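You operate a simulated robot arm through the tools that you are given. There is no shell and no other tool. Be economical: measure what you need, move in short steps, check, and stop when the job is done.

You are at the controls of a simulated robot arm. One attempt, no reset.

Task
Dip the teal coupler's nose in the grease and stand it in the pocket marked GOOD.
Fine: lay the tin's lid on the bench beside the tin, and put it back on after. Set down upright: what you pick out.
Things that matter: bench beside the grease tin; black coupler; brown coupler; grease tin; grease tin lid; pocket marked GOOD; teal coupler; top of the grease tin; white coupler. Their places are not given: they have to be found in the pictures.

Only the result counts: the job must be done as asked and must still hold three seconds after the hand-in. Knocking over, shifting, dropping, spilling or breaking anything else fails it. A push-on lid holds only when it is set on centred and level and pressed home; a screw cap is set on level and turned clockwise until tight.

Robot
A 7-joint arm with a two-finger parallel gripper, fixed in place. Base frame: the origin is at the foot of the arm, x ahead of it, y to its left, z up; the work surface is at about z = 0.88. Units: m, degrees, N and s.
With the tool pointing down near the work surface it reaches from about 0.3 to 0.7 m from the base axis. Its first joint turns from -66.0 to 66.0 degrees. Payload 1.57 kg.
The tool frame sits at the grasp point between the pads (the TCP): z along the fingers, y along the line on which they close. The tips reach 0.03 m beyond it. The gripper opens to 0.11 m. The fingers are 0.024 m wide and 0.012 m thick; the gripper's body (0.048 by 0.112 m) begins 0.078 m behind the TCP.
Orientation is that of the tool frame in the base frame, as [roll, pitch, yaw] about the fixed x, y, z axes, in that order (R = Rz(yaw) Ry(pitch) Rx(roll)). With the fingers straight down and closing along the base's y, the tool's x points along the base's -x, its y along +y and its z along -z.

Tools
- The arm moves only by the tool move_arm. Its argument "commands" is text: rows parted by semicolons, each of 7 numbers parted by spaces: the shift along the tool's x, y, z in m, then the turn, a rotation vector about the tool's x, y, z in degrees, then the gripper command, from -1 (fully open) to 1 (shut), values between in proportion. In form: x y z rx ry rz fingers; .... A call has 1 to 8 rows; each row shifts and turns the commanded pose from where the row before left it, along the tool's axes as they then stand. Each row takes 0.2 s and may step no farther than 0.05 m and 8.6 degrees from the row before; otherwise, or with a gripper value out of range, the whole call is refused. Where a pose cannot be reached the arm comes as near as it can. A force on the tool above 70 N (or 10 N above the force at the start of the call, whichever is more), or a blocked arm, ends the call early, and 0.2 s more pass. The fingers move at their own pace (about 0.108 m/s each) and stop on an object; they squeeze with about 35 N. The grip force told is the motor's: it shows also when the fingers shut on nothing. Time passes only in rows, and 0.2 s behind the last, so rows that do not move let the fingers close. It gives the time, the measured TCP pose, the force on the tool (base axes), the opening and the grip force at its end, in the units of the frame above (readings bear some noise), with the torque about the TCP (base axes, N m) and any sound that the robot's microphone picked up.
- Cameras (640 x 400 px; columns grow to the right, rows downward): "scene" is fixed at [0.1604, -0.4073, 1.4056]; the picture's right is [0.74, -0.67, 0.00], its down [-0.37, -0.41, -0.83] and it looks along [0.56, 0.62, -0.55] (base axes); focal length 310 px, centre (320, 200). "wrist" rides on the gripper at [0.07, 0.016, -0.141] in the tool frame; the picture's right is [-0.23, 0.97, 0.00], its down [-0.86, -0.20, -0.48] and it looks along [-0.47, -0.11, 0.88] (tool axes); focal length 222 px, centre (320, 200).
- camera(camera): a new picture of that camera. No time passes.
- pixel_to_xyz(camera, pixels): for up to 12 pixels [column, row] of the newest picture of that camera ("zoom" is the newest enlarged one), the place [x, y, z] in the base frame of the surface seen there, good to about 0.003 m, but the place of the scene camera against the robot may be out by one fixed shift of up to 0.018 m in any direction. No time passes.
- zoom(camera, box): a new picture of the part [left, top, right, bottom] of that camera's present view, enlarged. No time passes.
- hand_in(): hands the job in; it is judged then, once.

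Go step by step. Measure first, check grasps and placings, and put right what went wrong. The budget is 80 turns and 34 pictures, counting those below and the enlarged ones. Unless the task says otherwise, let go and move clear before handing in, and close with one line.

The tools are called after "Call:" as name(argument=value, ...) on one line, values as JSON. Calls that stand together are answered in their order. move_arm: Moves the arm, as the interface text tells. Its arguments: {"type":"object","properties":{"commands":{"type":"string"}},"required":["commands"]} The other tools are called the same way: camera (camera) takes a picture; pixel_to_xyz (camera, pixels) gives the place of the surface under pixels of a picture; zoom (camera, box) takes an enlarged picture of a part of a camera's view; hand_in () hands the job in.

At the start:

```text
time_s: 0.0
ee_pos: [0.4539, 0.0092, 1.1931]
tcp_rot: [-179.9, 0.1, 179.9]
force: [-0.3, -0.5, -0.1]
wrist_torque: [-0.01, 0.0, -0.01]
width: 0.11
grip_force: 0.1
```

scene: 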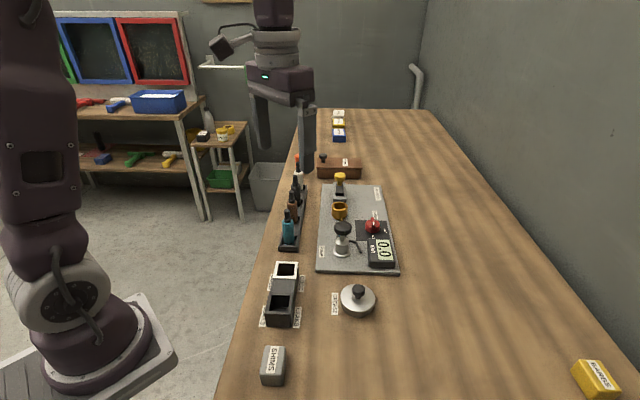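
wrist: 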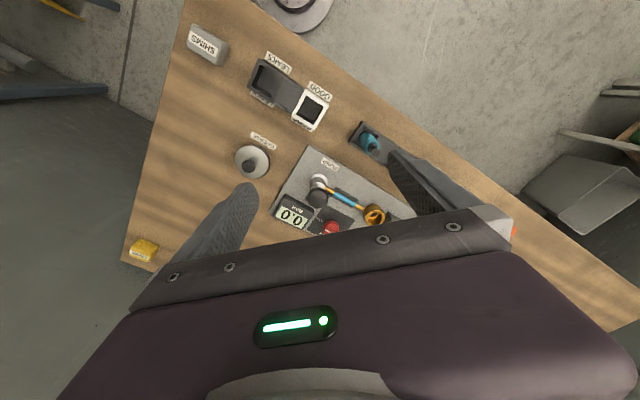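

The scene shows a coupler rack near (292,215), pockets near (283,293), and a lidded tin near (358,298). I'll zoom in to identify them.

Call:
zoom(camera="scene", box=[240, 240, 400, 340])

Call:
zoom(camera="scene", box=[260, 145, 420, 245])

Call:
zoom(camera="wrist", box=[180, 20, 420, 170])

```text
4.00 times, centred on (320, 290) of scene
```

zoom: 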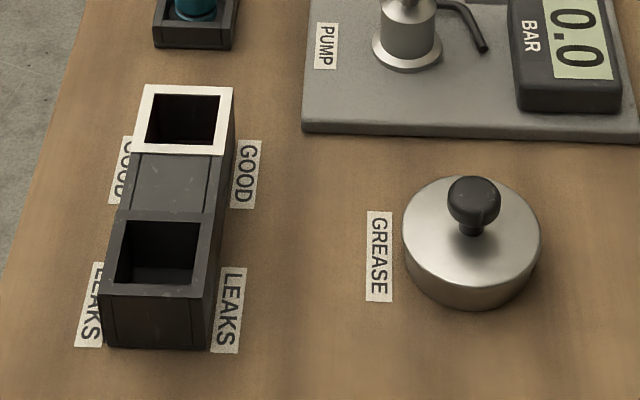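

```text
4.00 times, centred on (340, 195) of scene
```

zoom: 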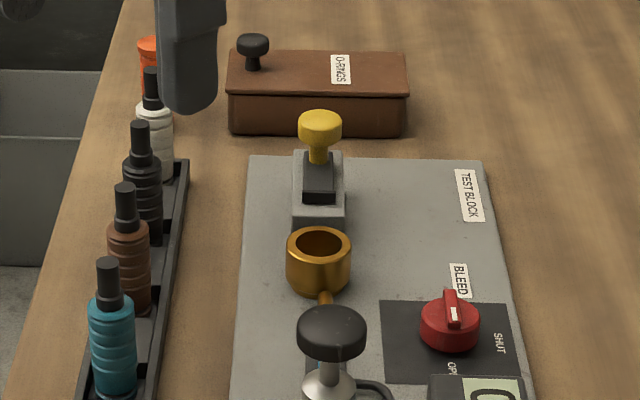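

```text
2.67 times, centred on (300, 95) of wrist
```

zoom: 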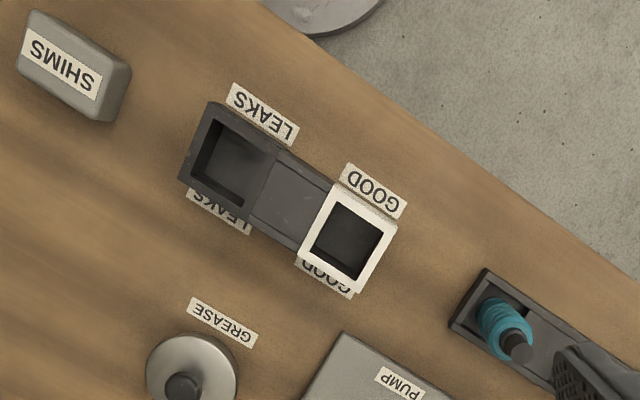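

The white-framed pocket is GOOD, the teal coupler is nearest, and the tin has a knobbed lid. I'll measure them in both cameras to get the scene-camera shift.

Call:
pixel_to_xyz(camera="wrist", pixels=[[309, 92], [328, 101], [314, 130], [291, 121], [310, 110], [248, 165], [236, 160], [268, 163], [373, 149], [361, 122], [352, 141], [250, 80]])

Call:
pixel_to_xyz(camera="scene", pixels=[[276, 262], [298, 262], [295, 278], [273, 278], [286, 270], [359, 287], [341, 298], [375, 299], [287, 213], [288, 232], [358, 308], [287, 223]])

Call:
zoom(camera="scene", box=[265, 200, 321, 255])

```text
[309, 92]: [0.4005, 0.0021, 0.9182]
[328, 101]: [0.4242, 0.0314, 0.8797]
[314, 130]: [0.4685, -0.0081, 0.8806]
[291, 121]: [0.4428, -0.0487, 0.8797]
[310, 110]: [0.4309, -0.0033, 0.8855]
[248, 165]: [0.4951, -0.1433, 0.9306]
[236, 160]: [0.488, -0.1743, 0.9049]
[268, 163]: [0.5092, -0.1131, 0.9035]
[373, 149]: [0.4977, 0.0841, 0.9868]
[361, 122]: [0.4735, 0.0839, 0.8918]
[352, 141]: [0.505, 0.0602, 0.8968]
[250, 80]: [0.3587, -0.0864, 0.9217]
```

```text
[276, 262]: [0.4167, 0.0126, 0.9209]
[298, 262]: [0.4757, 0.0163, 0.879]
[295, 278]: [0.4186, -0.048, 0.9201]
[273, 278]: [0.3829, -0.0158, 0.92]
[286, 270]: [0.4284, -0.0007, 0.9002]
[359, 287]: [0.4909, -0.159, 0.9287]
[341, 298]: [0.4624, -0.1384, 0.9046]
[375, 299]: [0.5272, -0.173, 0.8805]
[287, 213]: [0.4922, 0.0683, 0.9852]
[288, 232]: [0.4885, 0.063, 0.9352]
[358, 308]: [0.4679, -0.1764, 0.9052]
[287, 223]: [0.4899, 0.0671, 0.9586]
```

```text
7.27 times, centred on (293, 228) of scene
```

zoom: 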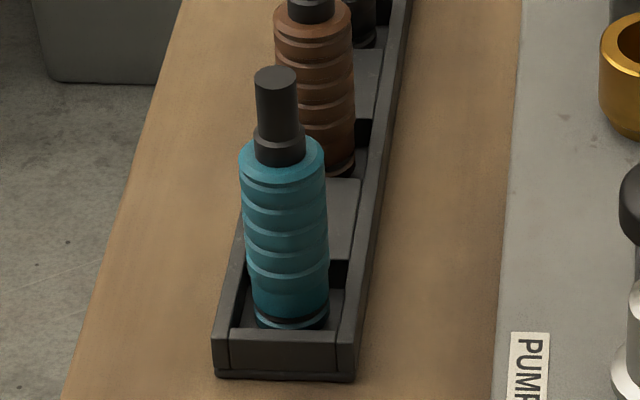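

The GOOD pocket is near (0.42,0), the teal coupler near (0.49,0.075), and the lid knob near (0.495,-0.15,0.93). The coupler's ringed lower end sits in the rack. I'll move over the tin for accurate wrist measurements.

Call:
move_arm(commands="-0.0092 -0.032 0.022 0 0 0 -1;-0.0092 -0.032 0.022 0 0 0 -1;-0.0092 -0.032 0.022 0 0 0 -1;-0.0092 -0.032 0.022 0 0 0 -1;-0.0092 -0.032 0.022 0 0 0 -1;0 0 0 0 0 0 -1")

Call:
camera(camera="wrist")

```text
time_s: 1.4
ee_pos: [0.5002, -0.1501, 1.0873]
tcp_rot: [-179.9, 0.1, 179.9]
force: [0.9, -0.7, 0.5]
wrist_torque: [0.0, 0.0, -0.03]
width: 0.1098
grip_force: 0.0
```

```text
27 pictures are left
```

wrist: 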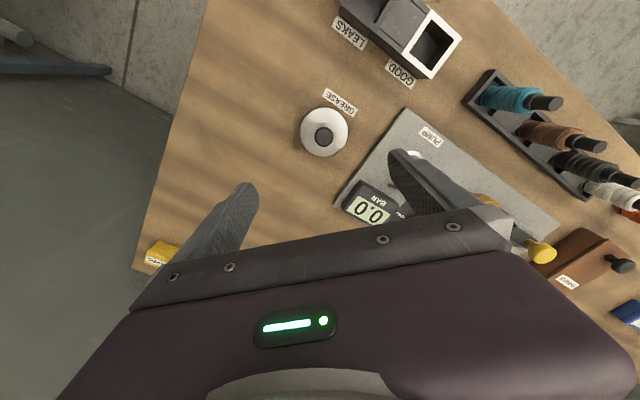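

The tin is at (324,132) and the GOOD pocket at (432,45). I'll zoom and measure both.

Call:
zoom(camera="wrist", box=[284, 107, 364, 157])

Call:
pixel_to_xyz(camera="wrist", pixels=[[324, 136], [318, 132], [331, 136], [304, 130], [344, 132], [324, 111], [324, 152], [427, 11], [460, 38], [430, 76], [400, 48], [343, 190]])

```text
8.00 times, centred on (324, 132) of wrist
```

zoom: 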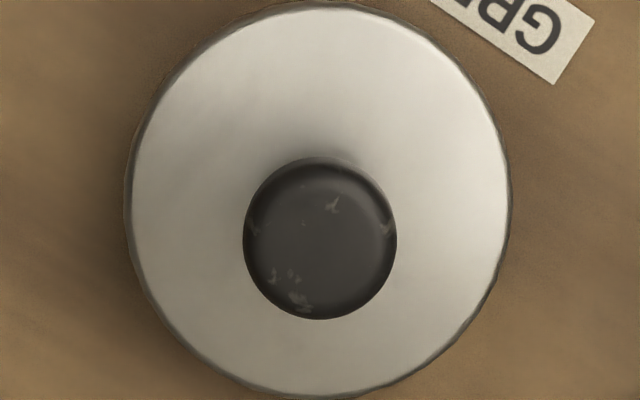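

```text
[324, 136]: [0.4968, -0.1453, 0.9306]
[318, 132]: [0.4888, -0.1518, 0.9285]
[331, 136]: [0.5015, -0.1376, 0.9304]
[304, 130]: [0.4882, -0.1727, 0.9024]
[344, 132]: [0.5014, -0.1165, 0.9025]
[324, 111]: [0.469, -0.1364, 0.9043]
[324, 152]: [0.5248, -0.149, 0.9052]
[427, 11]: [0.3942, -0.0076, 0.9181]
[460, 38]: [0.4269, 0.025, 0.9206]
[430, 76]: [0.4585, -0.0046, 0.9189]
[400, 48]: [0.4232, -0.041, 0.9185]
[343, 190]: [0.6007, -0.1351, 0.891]
```

The lid centre is about (0.497,-0.145), with the knob top at z 0.931 and the lid top at 0.904. The GOOD pocket centre is about (0.426,-0.007). I'll descend onto the knob.

Call:
move_arm(commands="0.0032 0.005 0.03 0 0 0 0;0 0 0.04 0 0 0 0;0 0 0.04 0 0 0 0;0 0 0.025 0 0 0 0;0 0 0.0153 0 0 0 0;0 0 0 0 0 0 0")

Call:
zoom(camera="wrist", box=[220, 80, 460, 230])

```text
time_s: 2.8
ee_pos: [0.4978, -0.1467, 0.9349]
tcp_rot: [-179.9, 0.2, -180.0]
force: [-2.5, 1.4, 14.8]
wrist_torque: [0.2, 0.08, 0.0]
width: 0.055
grip_force: 0.1
```

```text
2.67 times, centred on (340, 155) of wrist
```

zoom: 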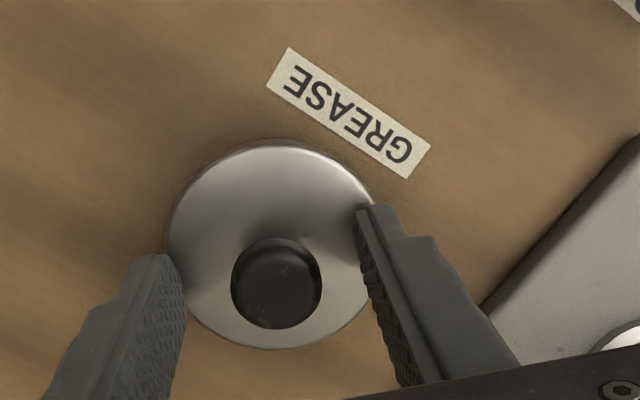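

The tips touch the lid (15 N). I'll raise 3 mm and close on the knob.

Call:
move_arm(commands="0 0 -0.0035 0 0 0 0;0 0 0 0 0 0 1;0 0 0 0 0 0 1;0 0 0 0 0 0 1")

Call:
zoom(camera="wrist", box=[220, 80, 460, 230])

```text
time_s: 3.8
ee_pos: [0.4976, -0.148, 0.9377]
tcp_rot: [-179.9, 0.2, 179.9]
force: [1.7, 0.5, 0.7]
wrist_torque: [-0.02, 0.01, -0.01]
width: 0.0241
grip_force: 35.3
```

```text
2.67 times, centred on (340, 155) of wrist
```

zoom: 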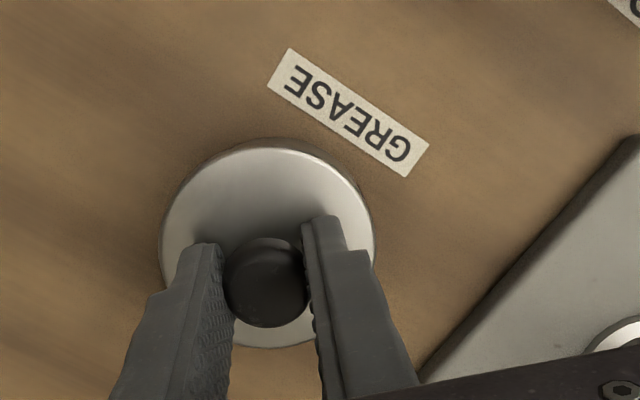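

The knob is gripped (24 mm). I'll lift straight up.

Call:
move_arm(commands="0 0 -0.01 0 0 0 1;0 0 -0.01 0 0 0 1;0 0 -0.02 0 0 0 1;0 0 -0.04 0 0 0 1;0 0 0 0 0 0 1")

Call:
camera(camera="scene")

```text
time_s: 5.0
ee_pos: [0.4977, -0.1456, 1.0167]
tcp_rot: [-179.9, 0.0, -179.9]
force: [0.2, 0.6, 0.5]
wrist_torque: [-0.01, -0.01, -0.04]
width: 0.0002
grip_force: 21.0
```

```text
23 pictures are left
```

scene: 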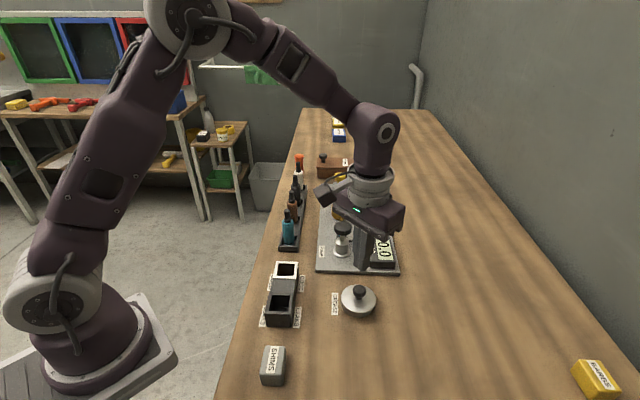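

The grip slipped off the knob (width 0). I'll zoom to check the lid and knob shape.

Call:
zoom(camera="scene", box=[328, 275, 392, 315])

Call:
zoom(camera="wrist", box=[260, 80, 420, 180])

```text
10.00 times, centred on (360, 295) of scene
```

zoom: 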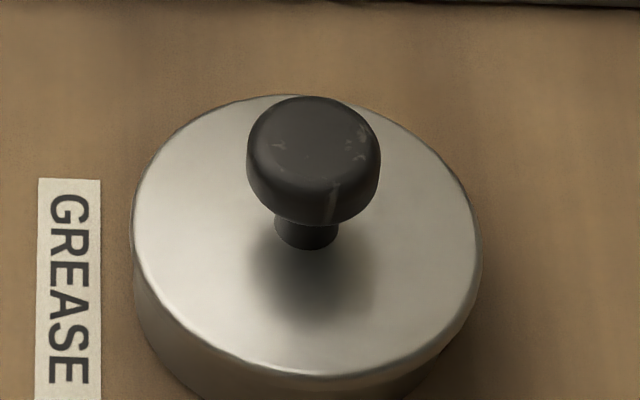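

```text
4.00 times, centred on (340, 130) of wrist
```

zoom: 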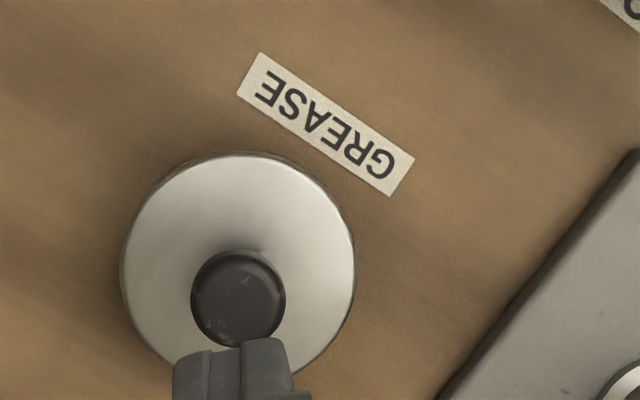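

The lid is still level and seated; the knob is a mushroom and the pull was quick. I'll go down again, grip, and pull slowly while watching the force.

Call:
move_arm(commands="0 0 0 0 0 0 0;0 0 0 0 0 0 0;0 0 0.04 0 0 0 0;0 0 0.0285 0 0 0 0;0 0 0.0115 0 0 0 0;0 0 0 0 0 0 1;0 0 0 0 0 0 1;0 0 0 0 0 0 1")

Call:
move_arm(commands="0 0 -0.001 0 0 0 1;0 0 -0.001 0 0 0 1;0 0 0 0 0 0 1")

```text
time_s: 6.8
ee_pos: [0.4961, -0.1473, 0.9381]
tcp_rot: [-179.9, 0.1, 180.0]
force: [-0.3, 0.8, 0.0]
wrist_torque: [0.0, 0.03, 0.01]
width: 0.0238
grip_force: 35.3
```

```text
time_s: 7.6
ee_pos: [0.495, -0.1467, 0.9396]
tcp_rot: [-179.9, 0.1, -180.0]
force: [0.4, -0.6, -0.5]
wrist_torque: [-0.01, 0.01, 0.04]
width: 0.0238
grip_force: 34.4
```

It's still gripped with little force. I'll keep pulling slowly.

Call:
move_arm(commands="0 0 -0.001 0 0 0 1;0 0 -0.001 0 0 0 1;0 0 -0.002 0 0 0 1;0 0 -0.002 0 0 0 1;0 0 0 0 0 0 1")

Call:
zoom(camera="wrist", box=[220, 80, 460, 230])

```text
time_s: 8.8
ee_pos: [0.4974, -0.1459, 0.946]
tcp_rot: [-179.8, 0.1, 179.9]
force: [-0.9, 0.0, 0.1]
wrist_torque: [0.05, -0.01, 0.04]
width: 0.0239
grip_force: 35.3
```

```text
2.67 times, centred on (340, 155) of wrist
```

zoom: 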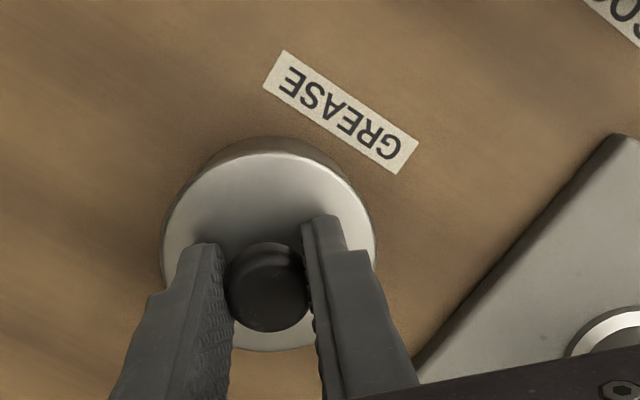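

The lid is rising with the hand (more side and shadow visible). I'll keep lifting gently.

Call:
move_arm(commands="0 0 -0.003 0 0 0 1;0 0 -0.004 0 0 0 1;0 0 -0.006 0 0 0 1;0 0 -0.008 0 0 0 1;0 0 -0.01 0 0 0 1;0 0 -0.008 0 0 0 1;0 0 -0.005 0 0 0 1;0 0 0 0 0 0 1")

Call:
camera(camera="scene")

```text
time_s: 10.6
ee_pos: [0.4958, -0.1453, 0.9895]
tcp_rot: [-179.9, 0.1, 179.9]
force: [0.5, -0.6, -0.1]
wrist_torque: [0.02, 0.0, -0.03]
width: 0.0238
grip_force: 34.6
```

```text
19 pictures are left
```

scene: 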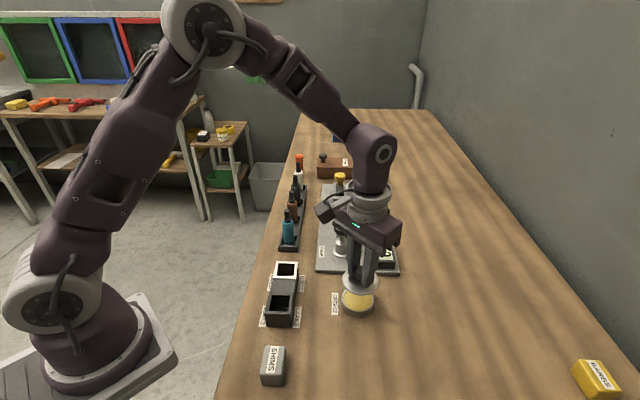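

The lid is off and the tin shows yellow grease. I'll zoom and measure the tin and the held lid.

Call:
zoom(camera="scene", box=[326, 270, 390, 320])

Call:
pixel_to_xyz(camera="scene", pixels=[[343, 301], [374, 301], [358, 304], [358, 311], [358, 315], [360, 291], [346, 282], [376, 284], [400, 320]])

```text
8.00 times, centred on (358, 295) of scene
```

zoom: 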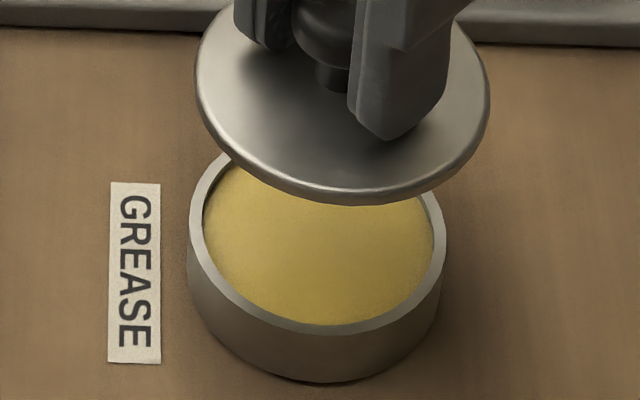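

```text
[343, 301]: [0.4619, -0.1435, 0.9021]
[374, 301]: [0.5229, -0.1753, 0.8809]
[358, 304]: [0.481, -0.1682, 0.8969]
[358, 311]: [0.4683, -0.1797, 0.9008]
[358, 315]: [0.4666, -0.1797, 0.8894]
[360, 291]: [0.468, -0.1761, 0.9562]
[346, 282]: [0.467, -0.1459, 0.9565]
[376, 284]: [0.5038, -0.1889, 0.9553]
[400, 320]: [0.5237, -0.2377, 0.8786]
```

Tin rim z is about 0.902, grease about 0.897, and the lid is a thin disc 33 mm below the TCP. I'll move the lid to y≈-0.24 and lower it.

Call:
move_arm(commands="0 -0.015 0 0 0 0 1;0 -0.025 0 0 0 0 1;0 -0.025 0 0 0 0 1;0 -0.02 0 0 0 0 1;0 -0.01 0.02 0 0 0 1;0 0 0.025 0 0 0 1;0 0 0.015 0 0 0 1;0 0 0 0 0 0 1")

```text
time_s: 12.4
ee_pos: [0.4971, -0.2411, 0.93]
tcp_rot: [-179.9, 0.1, 179.9]
force: [0.9, -1.0, 0.0]
wrist_torque: [-0.02, 0.0, 0.01]
width: 0.0239
grip_force: 34.7
```

Lid top is now about 0.897. I'll lower in small steps to contact.

Call:
move_arm(commands="0 0 0.004 0 0 0 1;0 0 0.002 0 0 0 1;0 0 0.002 0 0 0 1;0 0 0 0 0 0 1")

Call:
zoom(camera="scene", box=[340, 280, 460, 360])

```text
time_s: 13.4
ee_pos: [0.4965, -0.2409, 0.9207]
tcp_rot: [-179.9, 0.1, -180.0]
force: [0.0, 0.1, -0.7]
wrist_torque: [0.0, 0.0, 0.0]
width: 0.024
grip_force: 35.0
```

```text
5.00 times, centred on (400, 320) of scene
```

zoom: 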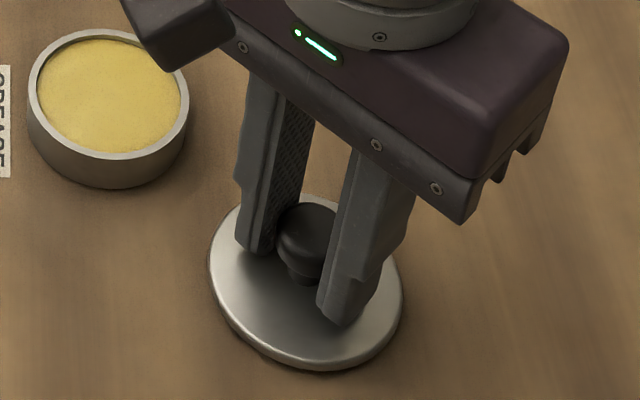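

It's nearly on the bench. I'll go down in 1 mm steps until I feel contact.

Call:
move_arm(commands="0 0 0.001 0 0 0 1;0 0 0.001 0 0 0 1;0 0 0 0 0 0 1")

Call:
move_arm(commands="0 0 0.001 0 0 0 1;0 0 0.001 0 0 0 1;0 0 0 0 0 0 1")

```text
time_s: 14.2
ee_pos: [0.4964, -0.242, 0.9205]
tcp_rot: [-179.8, 0.1, -179.9]
force: [0.4, 0.5, 1.9]
wrist_torque: [0.09, -0.01, 0.02]
width: 0.0241
grip_force: 34.7
```

```text
time_s: 15.0
ee_pos: [0.4958, -0.2424, 0.9183]
tcp_rot: [-179.7, 0.2, -179.9]
force: [-1.3, 3.8, 29.9]
wrist_torque: [0.19, -0.03, -0.01]
width: 0.024
grip_force: 35.2
```

There is contact at 30 N. I'll ease up, release, and rise.

Call:
move_arm(commands="0 0 -0.0015 0 0 0 1;0 0 0 0 0 0 0.2;0 0 0 0 0 0 0.2;0 0 -0.02 0 0 0 0.2;0 0 -0.05 0 0 0 0;0 0 -0.05 0 0 0 -0.2;0 0 -0.03 0 0 0 -0.2;0 0 0 0 0 0 -0.2")

```text
time_s: 16.8
ee_pos: [0.4977, -0.2422, 1.0715]
tcp_rot: [-180.0, 0.1, -180.0]
force: [0.0, 0.6, 0.2]
wrist_torque: [0.0, 0.0, -0.01]
width: 0.066
grip_force: 0.1
```

The lid should be lying on the bench. I'll move over toward the teal coupler and look.

Call:
move_arm(commands="0.002 0.04 -0.007 0 0 0 -0.2;0.002 0.04 -0.007 0 0 0 -0.2;0.002 0.04 -0.007 0 0 0 -0.2;0.002 0.04 -0.007 0 0 0 -0.2;0.002 0.04 -0.007 0 0 0 -0.2;0.002 0.04 -0.007 0 0 0 -0.2;0.002 0.04 -0.007 0 0 0 -0.2;0 0 0 0 0 0 -0.2")

Call:
camera(camera="wrist")

Call:
camera(camera="scene")

```text
time_s: 18.6
ee_pos: [0.4822, 0.0386, 1.1179]
tcp_rot: [-179.8, 0.1, 179.9]
force: [-0.1, 0.2, 0.1]
wrist_torque: [0.0, -0.02, 0.03]
width: 0.0661
grip_force: 0.1
```

```text
16 pictures are left
```

wrist: 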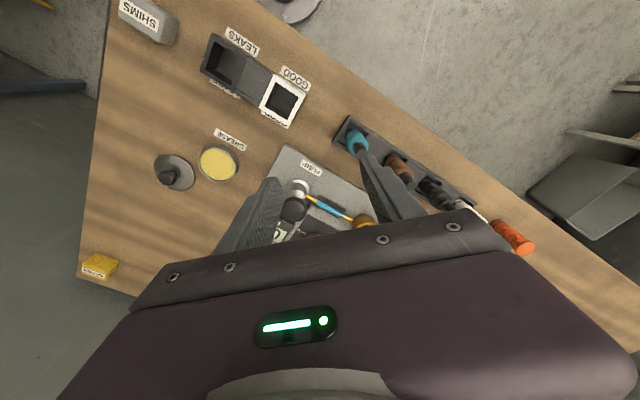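

```text
15 pictures are left
```

scene: 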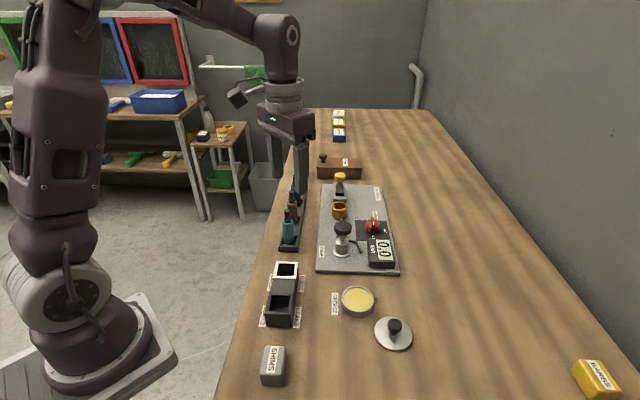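

Lid and grease tin both look fine. I'll measure the rack, teal coupler, pocket and tin with the wrist camera.

Call:
pixel_to_xyz(camera="wrist", pixels=[[359, 147], [350, 135], [361, 131], [356, 140], [334, 143], [347, 117], [475, 203], [203, 163], [235, 163], [218, 149], [219, 179], [285, 100]])

Call:
zoom(camera="wrist", box=[320, 100, 416, 160])

```text
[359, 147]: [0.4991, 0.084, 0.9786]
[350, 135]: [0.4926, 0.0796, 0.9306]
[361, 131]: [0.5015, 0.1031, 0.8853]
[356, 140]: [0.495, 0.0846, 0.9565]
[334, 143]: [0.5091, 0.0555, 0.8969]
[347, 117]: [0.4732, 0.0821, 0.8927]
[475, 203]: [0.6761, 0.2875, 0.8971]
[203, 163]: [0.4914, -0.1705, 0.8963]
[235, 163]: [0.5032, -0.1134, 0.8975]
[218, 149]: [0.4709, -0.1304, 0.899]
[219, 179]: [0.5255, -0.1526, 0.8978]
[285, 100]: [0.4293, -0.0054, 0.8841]
```

```text
6.67 times, centred on (368, 130) of wrist
```

zoom: 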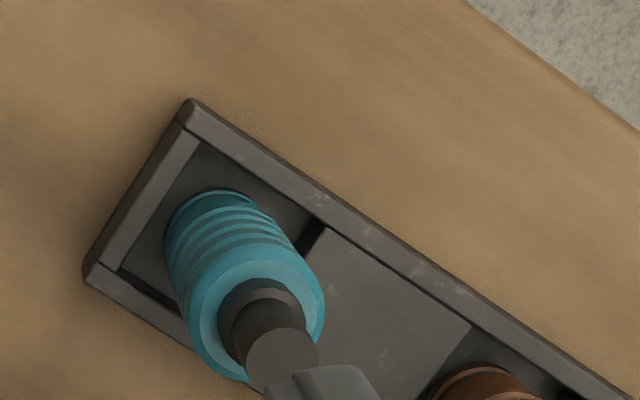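

Teal axis is about (0.500,0.085), the rack runs at about 54° in xy, and the tin centre is (0.498,-0.142). I'll centre over the teal coupler and yaw 54° so the fingers close across the rack.

Call:
move_arm(commands="-0.0178 0.0464 0 0 0 0 -0.2;0 0 0 0 0 -7.75 -0.2;0 0 0 0 0 -7.75 -0.2;0 0 0 0 0 -7.75 -0.2;0 0 0 0 0 -7.75 -0.2;0 0 0 0 0 -7.75 -0.2;0 0 0 0 0 -7.75 -0.2;0 0 0 0 0 -7.75 -0.2")

Call:
camera(camera="wrist")

```text
time_s: 20.4
ee_pos: [0.5, 0.0863, 1.1179]
tcp_rot: [-179.8, -0.1, -125.7]
force: [-0.6, 0.1, -0.3]
wrist_torque: [0.02, -0.01, -0.03]
width: 0.0661
grip_force: 0.1
```

```text
13 pictures are left
```

wrist: 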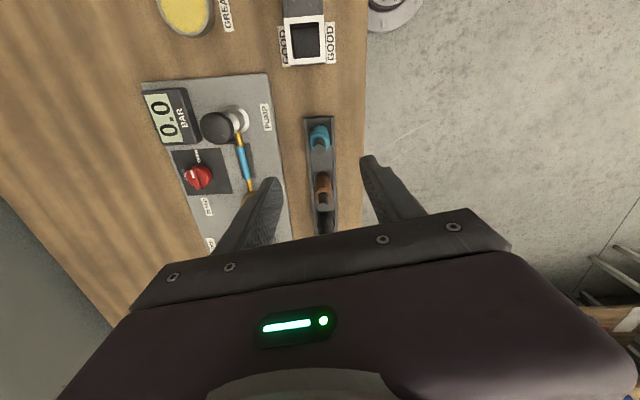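

The rack is now square to the fingers. I'll re-measure the teal coupler and the pocket corners.

Call:
zoom(camera="wrist", box=[280, 110, 360, 160])

Call:
pixel_to_xyz(camera="wrist", pixels=[[320, 149], [320, 147], [312, 138], [320, 127], [329, 138], [321, 140], [306, 120], [333, 119], [284, 16], [326, 16], [326, 65], [287, 66]])

```text
8.00 times, centred on (320, 135) of wrist
```

zoom: 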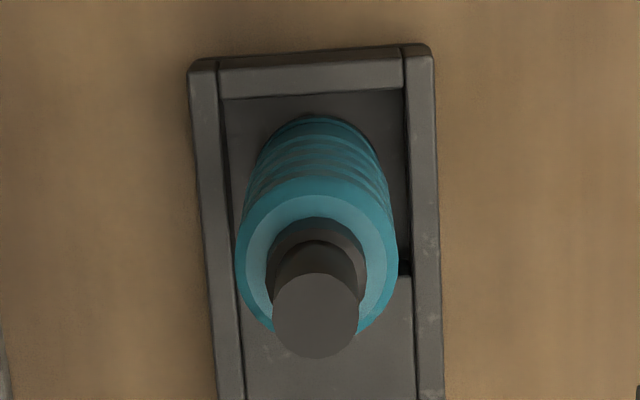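

```text
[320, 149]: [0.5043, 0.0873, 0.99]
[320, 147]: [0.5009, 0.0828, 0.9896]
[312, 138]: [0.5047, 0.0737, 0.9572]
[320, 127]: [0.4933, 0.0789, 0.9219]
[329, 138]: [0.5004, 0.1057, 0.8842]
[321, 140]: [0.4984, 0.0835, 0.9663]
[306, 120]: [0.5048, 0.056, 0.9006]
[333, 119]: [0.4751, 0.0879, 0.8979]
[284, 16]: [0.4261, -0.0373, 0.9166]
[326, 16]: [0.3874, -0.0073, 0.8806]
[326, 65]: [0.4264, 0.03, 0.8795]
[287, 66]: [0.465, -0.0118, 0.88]
```

Teal axis is about (0.5045,0.0875), with body top near z 0.957. The pocket rim is at 0.919, so I'll grip high (TCP 0.957) so the tips clear that rim later.

Call:
move_arm(commands="-0.0036 -0.003 0.04 0 0 0 -0.2;0 0 0.045 0 0 0 -0.2;0 0 0.045 0 0 0 -0.2;0 0 0.031 0 0 0 -0.2;0 0 0 0 0 0 -0.2")

Call:
zoom(camera="wrist", box=[200, 60, 440, 210])

```text
time_s: 21.6
ee_pos: [0.5064, 0.0874, 0.9568]
tcp_rot: [-180.0, -0.1, -125.8]
force: [-0.3, -0.1, -0.4]
wrist_torque: [-0.04, 0.01, -0.01]
width: 0.0659
grip_force: 0.1
```

```text
2.67 times, centred on (320, 135) of wrist
```

zoom: 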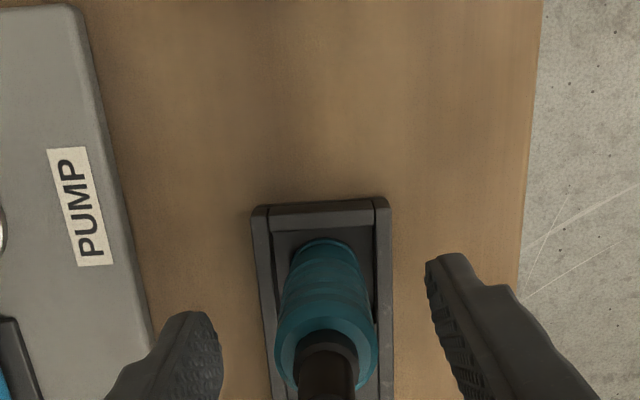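

It's centred between the fingers. I'll close, then lift slightly and slowly.

Call:
move_arm(commands="0 0 0 0 0 0 0.3;0 0 0 0 0 0 1;0 0 0 0 0 0 1;0 0 0 0 0 0 1;0 0 -0.003 0 0 0 1;0 0 -0.005 0 0 0 1;0 0 -0.01 0 0 0 1;0 0 0 0 0 0 1")

Call:
move_arm(commands="0 0 -0.02 0 0 0 1;0 0 -0.03 0 0 0 1;0 0 -0.03 0 0 0 1;0 0 0 0 0 0 1")

Call:
zoom(camera="scene", box=[240, 120, 400, 260])

```text
time_s: 23.4
ee_pos: [0.5062, 0.0868, 0.9757]
tcp_rot: [-179.9, -0.1, -125.8]
force: [-0.3, -0.1, -0.3]
wrist_torque: [-0.01, 0.05, 0.03]
width: 0.0261
grip_force: 35.2
```

```text
time_s: 24.4
ee_pos: [0.5071, 0.0883, 1.0565]
tcp_rot: [-179.9, -0.1, -125.7]
force: [0.6, -0.3, -0.1]
wrist_torque: [-0.04, 0.02, -0.02]
width: 0.0259
grip_force: 35.0
```

```text
2.86 times, centred on (320, 190) of scene
```

zoom: 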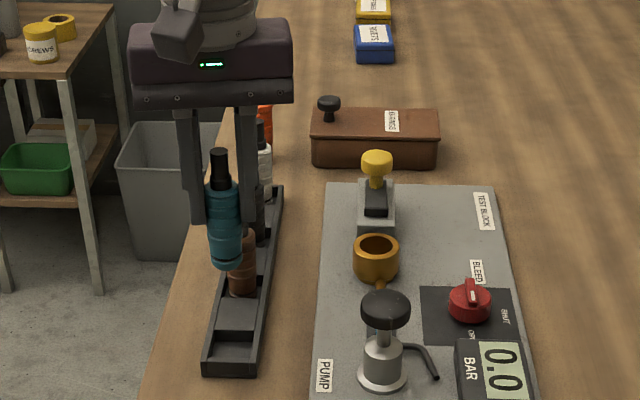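

The coupler is held, parallel to the fingers. I'll zoom closely on its lower end to check it is the nose.

Call:
zoom(camera="scene", box=[277, 165, 341, 225])

```text
6.67 times, centred on (309, 195) of scene
```

zoom: 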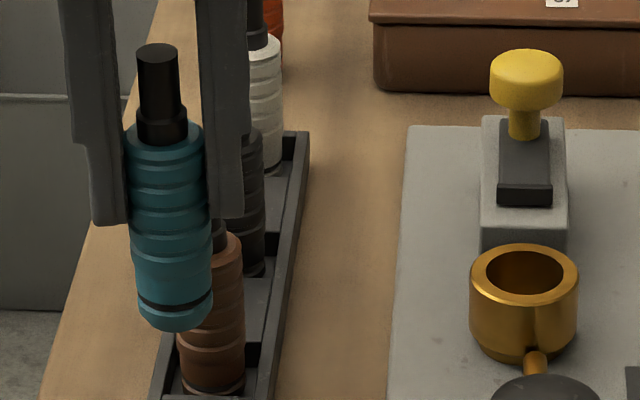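

The lower end has the O-ring groove and bare nose, so bottom-down dipping is right. I'll rise and carry it over the tin.

Call:
move_arm(commands="0 0 -0.034 0 0 0 1;0.032 -0.02115 0 0 0 0 1;0.032 -0.02115 0 0 0 0 1;0.032 -0.02115 0 0 0 0 1;0.032 -0.02115 0 0 0 0 1;0.032 -0.02115 0 0 0 0 1;0.032 -0.02115 0 0 0 0 1;0 0 0 0 0 0 1")

Call:
move_arm(commands="0 0 0.04 0 0 0 1;0 0 0.04 0 0 0 1;0 0 0.02 0 0 0 1;0 0 0.01 0 0 0 1;0 0 0 0 0 0 1")

Call:
zoom(camera="scene", box=[310, 250, 422, 320])

```text
time_s: 26.2
ee_pos: [0.4934, -0.1453, 1.0918]
tcp_rot: [-179.9, 0.0, -125.8]
force: [0.9, -0.3, 0.0]
wrist_torque: [0.02, 0.03, -0.02]
width: 0.0261
grip_force: 34.8
```

```text
time_s: 27.4
ee_pos: [0.4944, -0.1449, 0.9795]
tcp_rot: [-179.9, 0.0, -125.7]
force: [0.1, 0.3, -1.6]
wrist_torque: [0.02, -0.02, 0.01]
width: 0.026
grip_force: 35.0
```

```text
5.71 times, centred on (366, 285) of scene
```

zoom: 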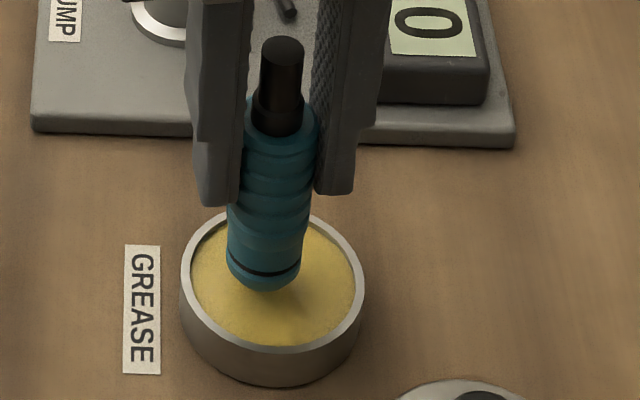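

The nose is inside the tin rim and vertical. I'll lower into the grease carefully.

Call:
move_arm(commands="0 0 0.008 0 0 0 1;0 0 0.006 0 0 0 1;0 0 0.004 0 0 0 1;0 0 0 0 0 0 1")

Call:
zoom(camera="scene", box=[310, 250, 422, 320])

```text
time_s: 28.2
ee_pos: [0.4955, -0.1449, 0.969]
tcp_rot: [-179.3, -0.1, -125.6]
force: [-3.1, 1.7, 15.9]
wrist_torque: [0.12, 0.16, -0.03]
width: 0.0261
grip_force: 34.9
stopped in row 3: the force on the tool passed its limit at 80 N (the readings are from after the stop); the commanded pose is now the measured one
```

```text
5.71 times, centred on (366, 285) of scene
```

zoom: 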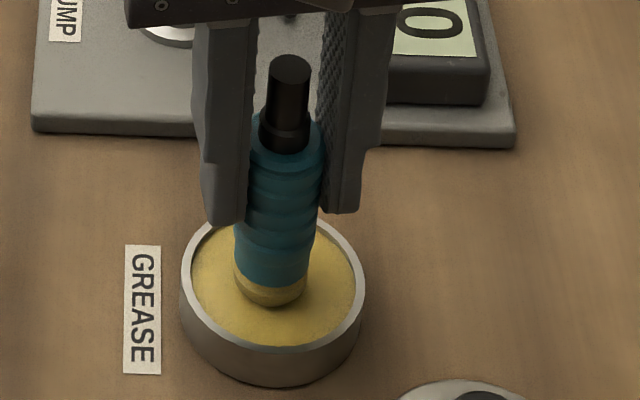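

The nose is now coated yellow and I've met the grease's firm resistance. I'll lift and carry it above the GOOD pocket.

Call:
move_arm(commands="0 0 -0.015 0 0 0 1;0 0 -0.035 0 0 0 1;0 0 -0.04 0 0 0 1;-0.0178 0.0343 0 0 0 0 1;-0.0178 0.0343 0 0 0 0 1;-0.0178 0.0343 0 0 0 0 1;-0.0178 0.0343 0 0 0 0 1;0 0 0 0 0 0 1")

Call:
camera(camera="wrist")

```text
time_s: 30.0
ee_pos: [0.4255, -0.0057, 1.0556]
tcp_rot: [-179.4, -0.1, -125.6]
force: [-0.3, 0.9, -0.6]
wrist_torque: [0.01, 0.02, 0.01]
width: 0.0261
grip_force: 34.6
```

```text
6 pictures are left
```

wrist: 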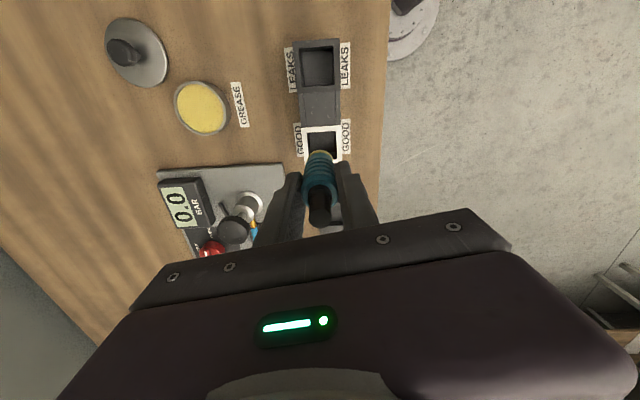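

The coupler hangs over the white-framed pocket. I'll measure the frame, coupler bottom and tip for a fine correction.

Call:
pixel_to_xyz(camera="wrist", pixels=[[304, 130], [338, 127], [340, 158], [305, 160], [306, 145], [339, 142], [321, 129], [320, 154], [318, 212], [320, 185], [200, 107], [121, 53]])

```text
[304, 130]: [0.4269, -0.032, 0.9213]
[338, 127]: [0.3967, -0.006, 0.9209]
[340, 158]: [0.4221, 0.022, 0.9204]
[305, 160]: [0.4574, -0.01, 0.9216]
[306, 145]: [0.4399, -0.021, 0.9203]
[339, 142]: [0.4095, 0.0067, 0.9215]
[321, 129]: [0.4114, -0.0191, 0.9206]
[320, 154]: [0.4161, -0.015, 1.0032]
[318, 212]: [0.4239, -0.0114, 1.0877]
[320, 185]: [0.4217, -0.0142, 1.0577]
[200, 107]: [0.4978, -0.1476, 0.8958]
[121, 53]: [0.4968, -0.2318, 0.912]
```

The pocket centre is (0.4258,-0.0065) and the coupler is within about 2 mm of it. I'll apply a small correction and lower in.

Call:
move_arm(commands="0 -0.0015 0.03 0 0 0 1;0 0 0.025 0 0 0 1;0 0 0.015 0 0 0 1;0 0 0.01 0 0 0 1;0 0 0 0 0 0 1")

Call:
zoom(camera="scene", box=[240, 220, 336, 300])

```text
time_s: 31.2
ee_pos: [0.4288, -0.0077, 0.9733]
tcp_rot: [-179.5, 0.0, -125.7]
force: [-0.5, 0.1, -1.0]
wrist_torque: [0.02, 0.03, 0.02]
width: 0.0261
grip_force: 35.0
```

```text
5.00 times, centred on (288, 260) of scene
```

zoom: 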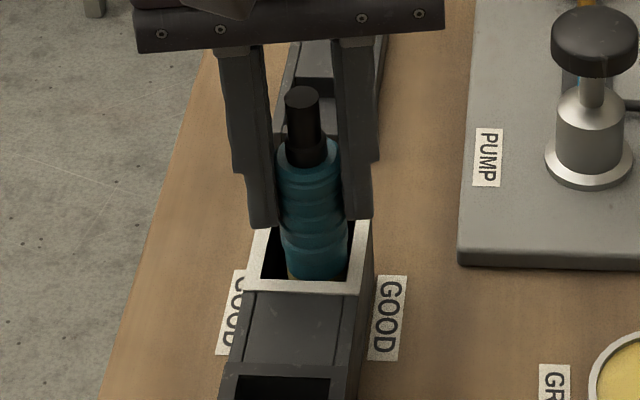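

The nose is in the pocket cleanly. I'll lower to the floor in small steps.

Call:
move_arm(commands="0 0 0.006 0 0 0 1;0 0 0.004 0 0 0 1;0 0 0.002 0 0 0 1;0 0 0 0 0 0 1")

Call:
move_arm(commands="0 0 0.001 0 0 0 1;0 0 0.001 0 0 0 1;0 0 0 0 0 0 1")

```text
time_s: 32.2
ee_pos: [0.4278, -0.0085, 0.9625]
tcp_rot: [-179.4, 0.0, -125.6]
force: [-0.5, -0.3, -0.5]
wrist_torque: [0.03, -0.02, 0.0]
width: 0.026
grip_force: 35.5
```

```text
time_s: 33.0
ee_pos: [0.4275, -0.0069, 0.9614]
tcp_rot: [-179.4, 0.0, -125.7]
force: [0.2, -0.6, 0.5]
wrist_torque: [-0.01, -0.02, -0.01]
width: 0.0259
grip_force: 34.6
```

Call:
move_arm(commands="0 0 0.0015 0 0 0 1;0 0 0.0015 0 0 0 1;0 0 0 0 0 0 1")

Call:
move_arm(commands="0 0 0.001 0 0 0 1;0 0 0.001 0 0 0 1;0 0 0 0 0 0 1")

```text
time_s: 33.8
ee_pos: [0.4281, -0.0071, 0.9584]
tcp_rot: [-179.4, 0.0, -125.7]
force: [0.3, 0.6, -1.6]
wrist_torque: [0.01, -0.02, -0.04]
width: 0.0263
grip_force: 34.8
```

```text
time_s: 34.6
ee_pos: [0.4271, -0.0066, 0.9566]
tcp_rot: [-179.4, 0.0, -125.8]
force: [0.6, -0.2, -0.4]
wrist_torque: [0.02, 0.0, 0.04]
width: 0.0262
grip_force: 35.1
```

No contact yet, and the tips still have about 5 mm above the rim. I'll continue.

Call:
move_arm(commands="0 0 0.001 0 0 0 1;0 0 0.001 0 0 0 1;0 0 0 0 0 0 1")

Call:
zoom(camera="scene", box=[256, 230, 320, 280])

```text
time_s: 35.4
ee_pos: [0.4275, -0.0072, 0.9559]
tcp_rot: [-179.3, 0.1, -125.8]
force: [-5.8, -3.0, 61.1]
wrist_torque: [-0.11, 0.47, 0.02]
width: 0.026
grip_force: 35.3
```

```text
8.00 times, centred on (288, 255) of scene
```

zoom: 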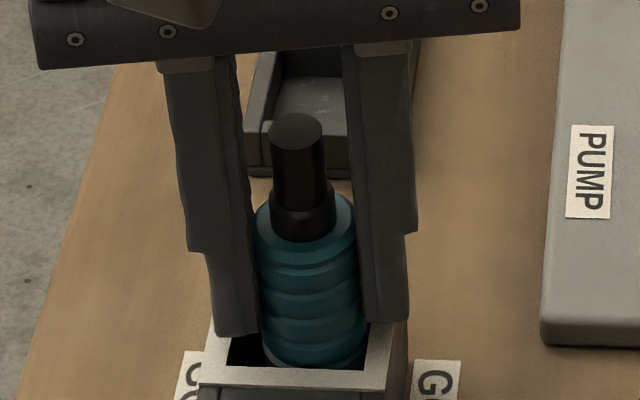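

It's on the floor (61 N). I'll ease off, release, and rise straight up.

Call:
move_arm(commands="0 0 -0.0015 0 0 0 1;0 0 0 0 0 0 0.3;0 0 0 0 0 0 -0.2;0 0 0 0 0 0 -0.2;0 0 -0.03 0 0 0 -0.2;0 0 -0.045 0 0 0 -0.2;0 0 -0.045 0 0 0 -0.2;0 0 0 0 0 0 -0.2")

Call:
move_arm(commands="0 0 0 0 0 7.75 -0.2;0 0 0 0 0 7.75 -0.2;0 0 0 0 0 7.75 -0.2;0 0 0 0 0 7.75 -0.2;0 0 0 0 0 7.75 -0.2;0 0 0 0 0 7.75 -0.2;0 0 0 0 0 7.75 -0.2;0 0 0 0 0 0 -0.2")

```text
time_s: 37.2
ee_pos: [0.4282, -0.0047, 1.0759]
tcp_rot: [-179.4, 0.0, -125.8]
force: [0.6, 0.2, -0.3]
wrist_torque: [0.02, 0.02, 0.0]
width: 0.0659
grip_force: 0.1
```

```text
time_s: 39.0
ee_pos: [0.4264, -0.0067, 1.0761]
tcp_rot: [-179.6, 0.3, 179.9]
force: [0.6, 0.5, 0.1]
wrist_torque: [0.01, -0.03, 0.01]
width: 0.066
grip_force: 0.1
```

Released. I'll return over the lid with yaw restored and level it.

Call:
move_arm(commands="-0.0116 -0.0391 0 -0.3 0.2 0 -0.2;-0.0116 -0.0391 0 0 0 0 -0.2;-0.0116 -0.0391 0 0 0 0 -0.2;-0.0116 -0.0391 0 0 0 0 -0.2;-0.0116 -0.0391 0 0 0 0 -0.2;-0.0116 -0.0391 0 0 0 0 -0.2;0 0 0 0 0 0 -0.2")

Call:
camera(camera="wrist")

```text
time_s: 40.6
ee_pos: [0.4962, -0.2422, 1.0764]
tcp_rot: [180.0, 0.2, -179.9]
force: [-0.4, 0.2, -0.1]
wrist_torque: [-0.02, 0.0, -0.03]
width: 0.0659
grip_force: 0.0
```

```text
3 pictures are left
```

wrist: 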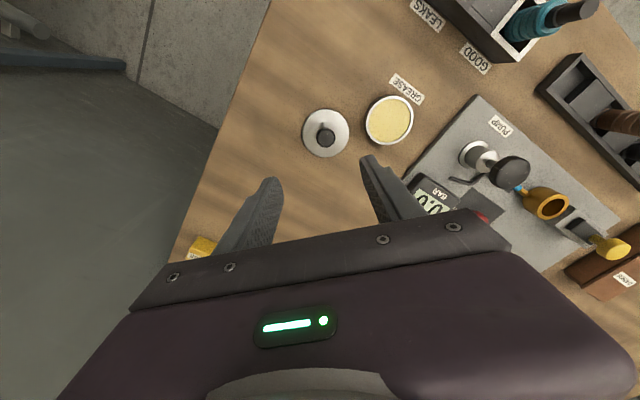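

The coupler stands in the pocket; the lid is at (325,133) and the tin at (389,121). I'll measure both centres.

Call:
pixel_to_xyz(camera="wrist", pixels=[[304, 133], [347, 133], [325, 111], [325, 155], [325, 138], [317, 137], [333, 137], [367, 122], [412, 121], [391, 97], [388, 145], [389, 121]])

```text
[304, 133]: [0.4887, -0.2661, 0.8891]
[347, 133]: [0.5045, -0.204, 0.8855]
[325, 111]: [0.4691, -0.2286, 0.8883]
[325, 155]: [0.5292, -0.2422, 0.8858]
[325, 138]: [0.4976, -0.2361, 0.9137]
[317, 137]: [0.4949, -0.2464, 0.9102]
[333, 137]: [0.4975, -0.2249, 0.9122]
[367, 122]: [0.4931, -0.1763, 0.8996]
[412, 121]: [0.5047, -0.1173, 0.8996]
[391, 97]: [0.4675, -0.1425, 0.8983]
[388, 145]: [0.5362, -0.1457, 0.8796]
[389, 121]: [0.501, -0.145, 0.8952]
```

The lid lies flat at about the laid pose. I'll descend to the release pose and grip the knob.

Call:
move_arm(commands="0 0.0005 0.04 0 0 0 0;0 0 0.045 0 0 0 0;0 0 0.045 0 0 0 0;0 0 0.02 0 0 0 0;0 0 0.0062 0 0 0 0;0 0 0 0 0 0 0;0 0 0 0 0 0 0")

Call:
move_arm(commands="0 0 0 0 0 0 0.4;0 0 0 0 0 0 1;0 0 0 0 0 0 1;0 0 0 0 0 0 1")

```text
time_s: 42.2
ee_pos: [0.4982, -0.2411, 0.9205]
tcp_rot: [-180.0, 0.2, 180.0]
force: [0.1, 0.2, -0.1]
wrist_torque: [-0.05, -0.01, -0.03]
width: 0.055
grip_force: 0.1
```

```text
time_s: 43.2
ee_pos: [0.4981, -0.2412, 0.9204]
tcp_rot: [180.0, 0.3, 180.0]
force: [-0.5, 0.4, 0.0]
wrist_torque: [-0.02, -0.02, 0.02]
width: 0.0239
grip_force: 35.1
```

Gripped at (0.498,-0.241); comparing the pictures from before and after the dip shows the tin did not move. I'll lift, shift +0.094 in y and hover above the tin.

Call:
move_arm(commands="0 0 -0.005 0 0 0 1;0 0 -0.01 0 0 0 1;0 0 -0.015 0 0 0 1;0 0 -0.012 0 0 0 1;0 0.015 0 0 0 0 1;0 0.025 0 0 0 0 1;0 0.025 0 0 0 0 1;0 0.019 0 0 0 0 1")

Call:
move_arm(commands="0 0.0102 0 0 0 0 1;0 0 0 0 0 0 1;0 0 0.008 0 0 0 1;0 0 0.005 0 0 0 1;0 0 0 0 0 0 1")

```text
time_s: 45.0
ee_pos: [0.4958, -0.1566, 0.9629]
tcp_rot: [180.0, 0.2, 180.0]
force: [0.2, -0.7, -1.1]
wrist_torque: [0.01, 0.01, 0.0]
width: 0.024
grip_force: 34.8
```

```text
time_s: 46.2
ee_pos: [0.4976, -0.1463, 0.9503]
tcp_rot: [180.0, 0.2, 180.0]
force: [0.3, 0.1, -0.7]
wrist_torque: [0.01, 0.0, 0.01]
width: 0.0238
grip_force: 34.8
```

I'm hovering about 12 mm above the seat. I'll check alignment in the scene view.

Call:
zoom(camera="scene", box=[318, 270, 398, 320])

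Call:
pixel_to_xyz(camera="zoom", pixels=[[180, 200], [470, 200], [330, 305], [220, 290], [430, 290], [200, 270], [440, 270], [200, 300], [430, 300], [320, 340], [250, 325], [390, 325]])

```text
8.00 times, centred on (358, 295) of scene
```

zoom: 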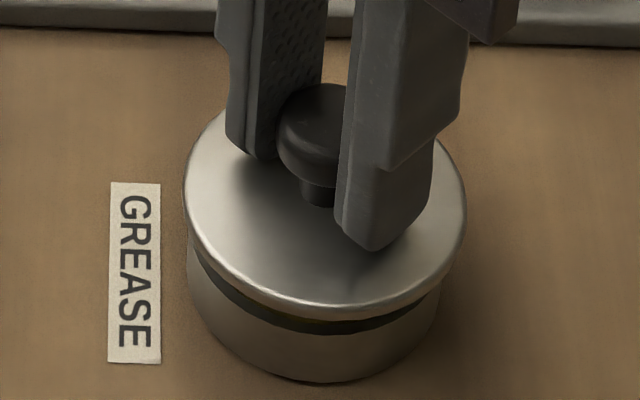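

```text
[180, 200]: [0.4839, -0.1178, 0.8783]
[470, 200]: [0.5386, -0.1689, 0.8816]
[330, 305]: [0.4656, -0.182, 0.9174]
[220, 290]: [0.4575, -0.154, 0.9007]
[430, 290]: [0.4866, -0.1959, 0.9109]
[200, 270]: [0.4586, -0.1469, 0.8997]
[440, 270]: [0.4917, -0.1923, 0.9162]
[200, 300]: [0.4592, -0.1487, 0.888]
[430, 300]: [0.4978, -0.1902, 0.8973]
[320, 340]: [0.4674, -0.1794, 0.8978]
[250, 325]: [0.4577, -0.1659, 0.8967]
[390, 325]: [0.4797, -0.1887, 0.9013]
```

The lid is centred on the tin to about 1 mm and level. I'll shift 1 mm and lower onto the seat.

Call:
move_arm(commands="0.001 -0.0003 0.004 0 0 0 1;0 0 0.003 0 0 0 1;0 0 0.002 0 0 0 1;0 0 0 0 0 0 1")

Call:
move_arm(commands="0 0 0.001 0 0 0 1;0 0 0.001 0 0 0 1;0 0 0 0 0 0 1")

```text
time_s: 47.2
ee_pos: [0.4962, -0.1456, 0.9411]
tcp_rot: [180.0, 0.2, 179.9]
force: [-0.3, 0.0, -0.9]
wrist_torque: [0.01, 0.0, 0.03]
width: 0.024
grip_force: 34.4
```

```text
time_s: 48.0
ee_pos: [0.4957, -0.1469, 0.9379]
tcp_rot: [179.9, 0.3, 180.0]
force: [-0.9, -0.2, 0.3]
wrist_torque: [-0.02, 0.02, 0.0]
width: 0.0241
grip_force: 35.0
```

Call:
move_arm(commands="0 0 0.001 0 0 0 1;0 0 0.001 0 0 0 1;0 0 0 0 0 0 1")

```text
time_s: 48.8
ee_pos: [0.4959, -0.1471, 0.9381]
tcp_rot: [-179.9, 0.3, -179.9]
force: [-2.3, 1.7, 21.3]
wrist_torque: [0.11, 0.26, -0.02]
width: 0.0239
grip_force: 35.1
```

Contact at z 0.938, the original seated height. I'll press home.

Call:
move_arm(commands="0 0 0.001 0 0 0 1;0 0 0.001 0 0 0 1;0 0 0.001 0 0 0 1;0 0 0 0 0 0 1")

```text
time_s: 49.8
ee_pos: [0.497, -0.1468, 0.9352]
tcp_rot: [-179.9, 0.5, -179.9]
force: [0.5, 2.1, 41.4]
wrist_torque: [0.1, 0.02, -0.01]
width: 0.024
grip_force: 35.1
```

Call:
move_arm(commands="0 0 0.001 0 0 0 1;0 0 0.001 0 0 0 1;0 0 0.001 0 0 0 1;0 0 0 0 0 0 1")

```text
time_s: 50.5
ee_pos: [0.4977, -0.1476, 0.9339]
tcp_rot: [-179.8, 0.6, -179.9]
force: [-3.0, 0.4, 16.6]
wrist_torque: [0.1, 0.3, 0.01]
width: 0.0241
grip_force: 34.6
stopped in row 3: the force on the tool passed its limit at 73 N (the readings are from after the stop); the commanded pose is now the measured one
```

Pressed at 73 N, with the tips at the original seated height. I'll release, then press squarely on the knob top with shut fingers to make sure.

Call:
move_arm(commands="0 0 -0.002 0 0 0 1;0 0 0 0 0 0 0;0 0 0 0 0 0 0;0 0 -0.03 0 -0.4 0 0;0 0 -0.02 0 0 0 1;0 0 0 0 0 0 1;0 0 0 0 0 0 1")

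```text
time_s: 52.1
ee_pos: [0.4977, -0.1463, 0.9844]
tcp_rot: [-179.8, 0.9, 179.9]
force: [-0.2, -0.7, 0.0]
wrist_torque: [-0.01, 0.03, 0.0]
width: 0.0
grip_force: 20.9
```

I'll correct the pitch (0.9°) and press down on the knob top.

Call:
move_arm(commands="0 0 0.01 -0.2 0.9 0 1;0 0 0.008 0 0 0 1;0 0 0.003 0 0 0 1;0 0 0.002 0 0 0 1;0 0 0.002 0 0 0 1;0 0 0.001 0 0 0 1;0 0 0.001 0 0 0 1;0 0 0 0 0 0 1")

```text
time_s: 53.9
ee_pos: [0.4972, -0.1476, 0.9588]
tcp_rot: [180.0, 0.2, -179.9]
force: [-2.1, 0.1, 31.2]
wrist_torque: [0.01, 0.11, 0.0]
width: 0.0
grip_force: 21.2
```

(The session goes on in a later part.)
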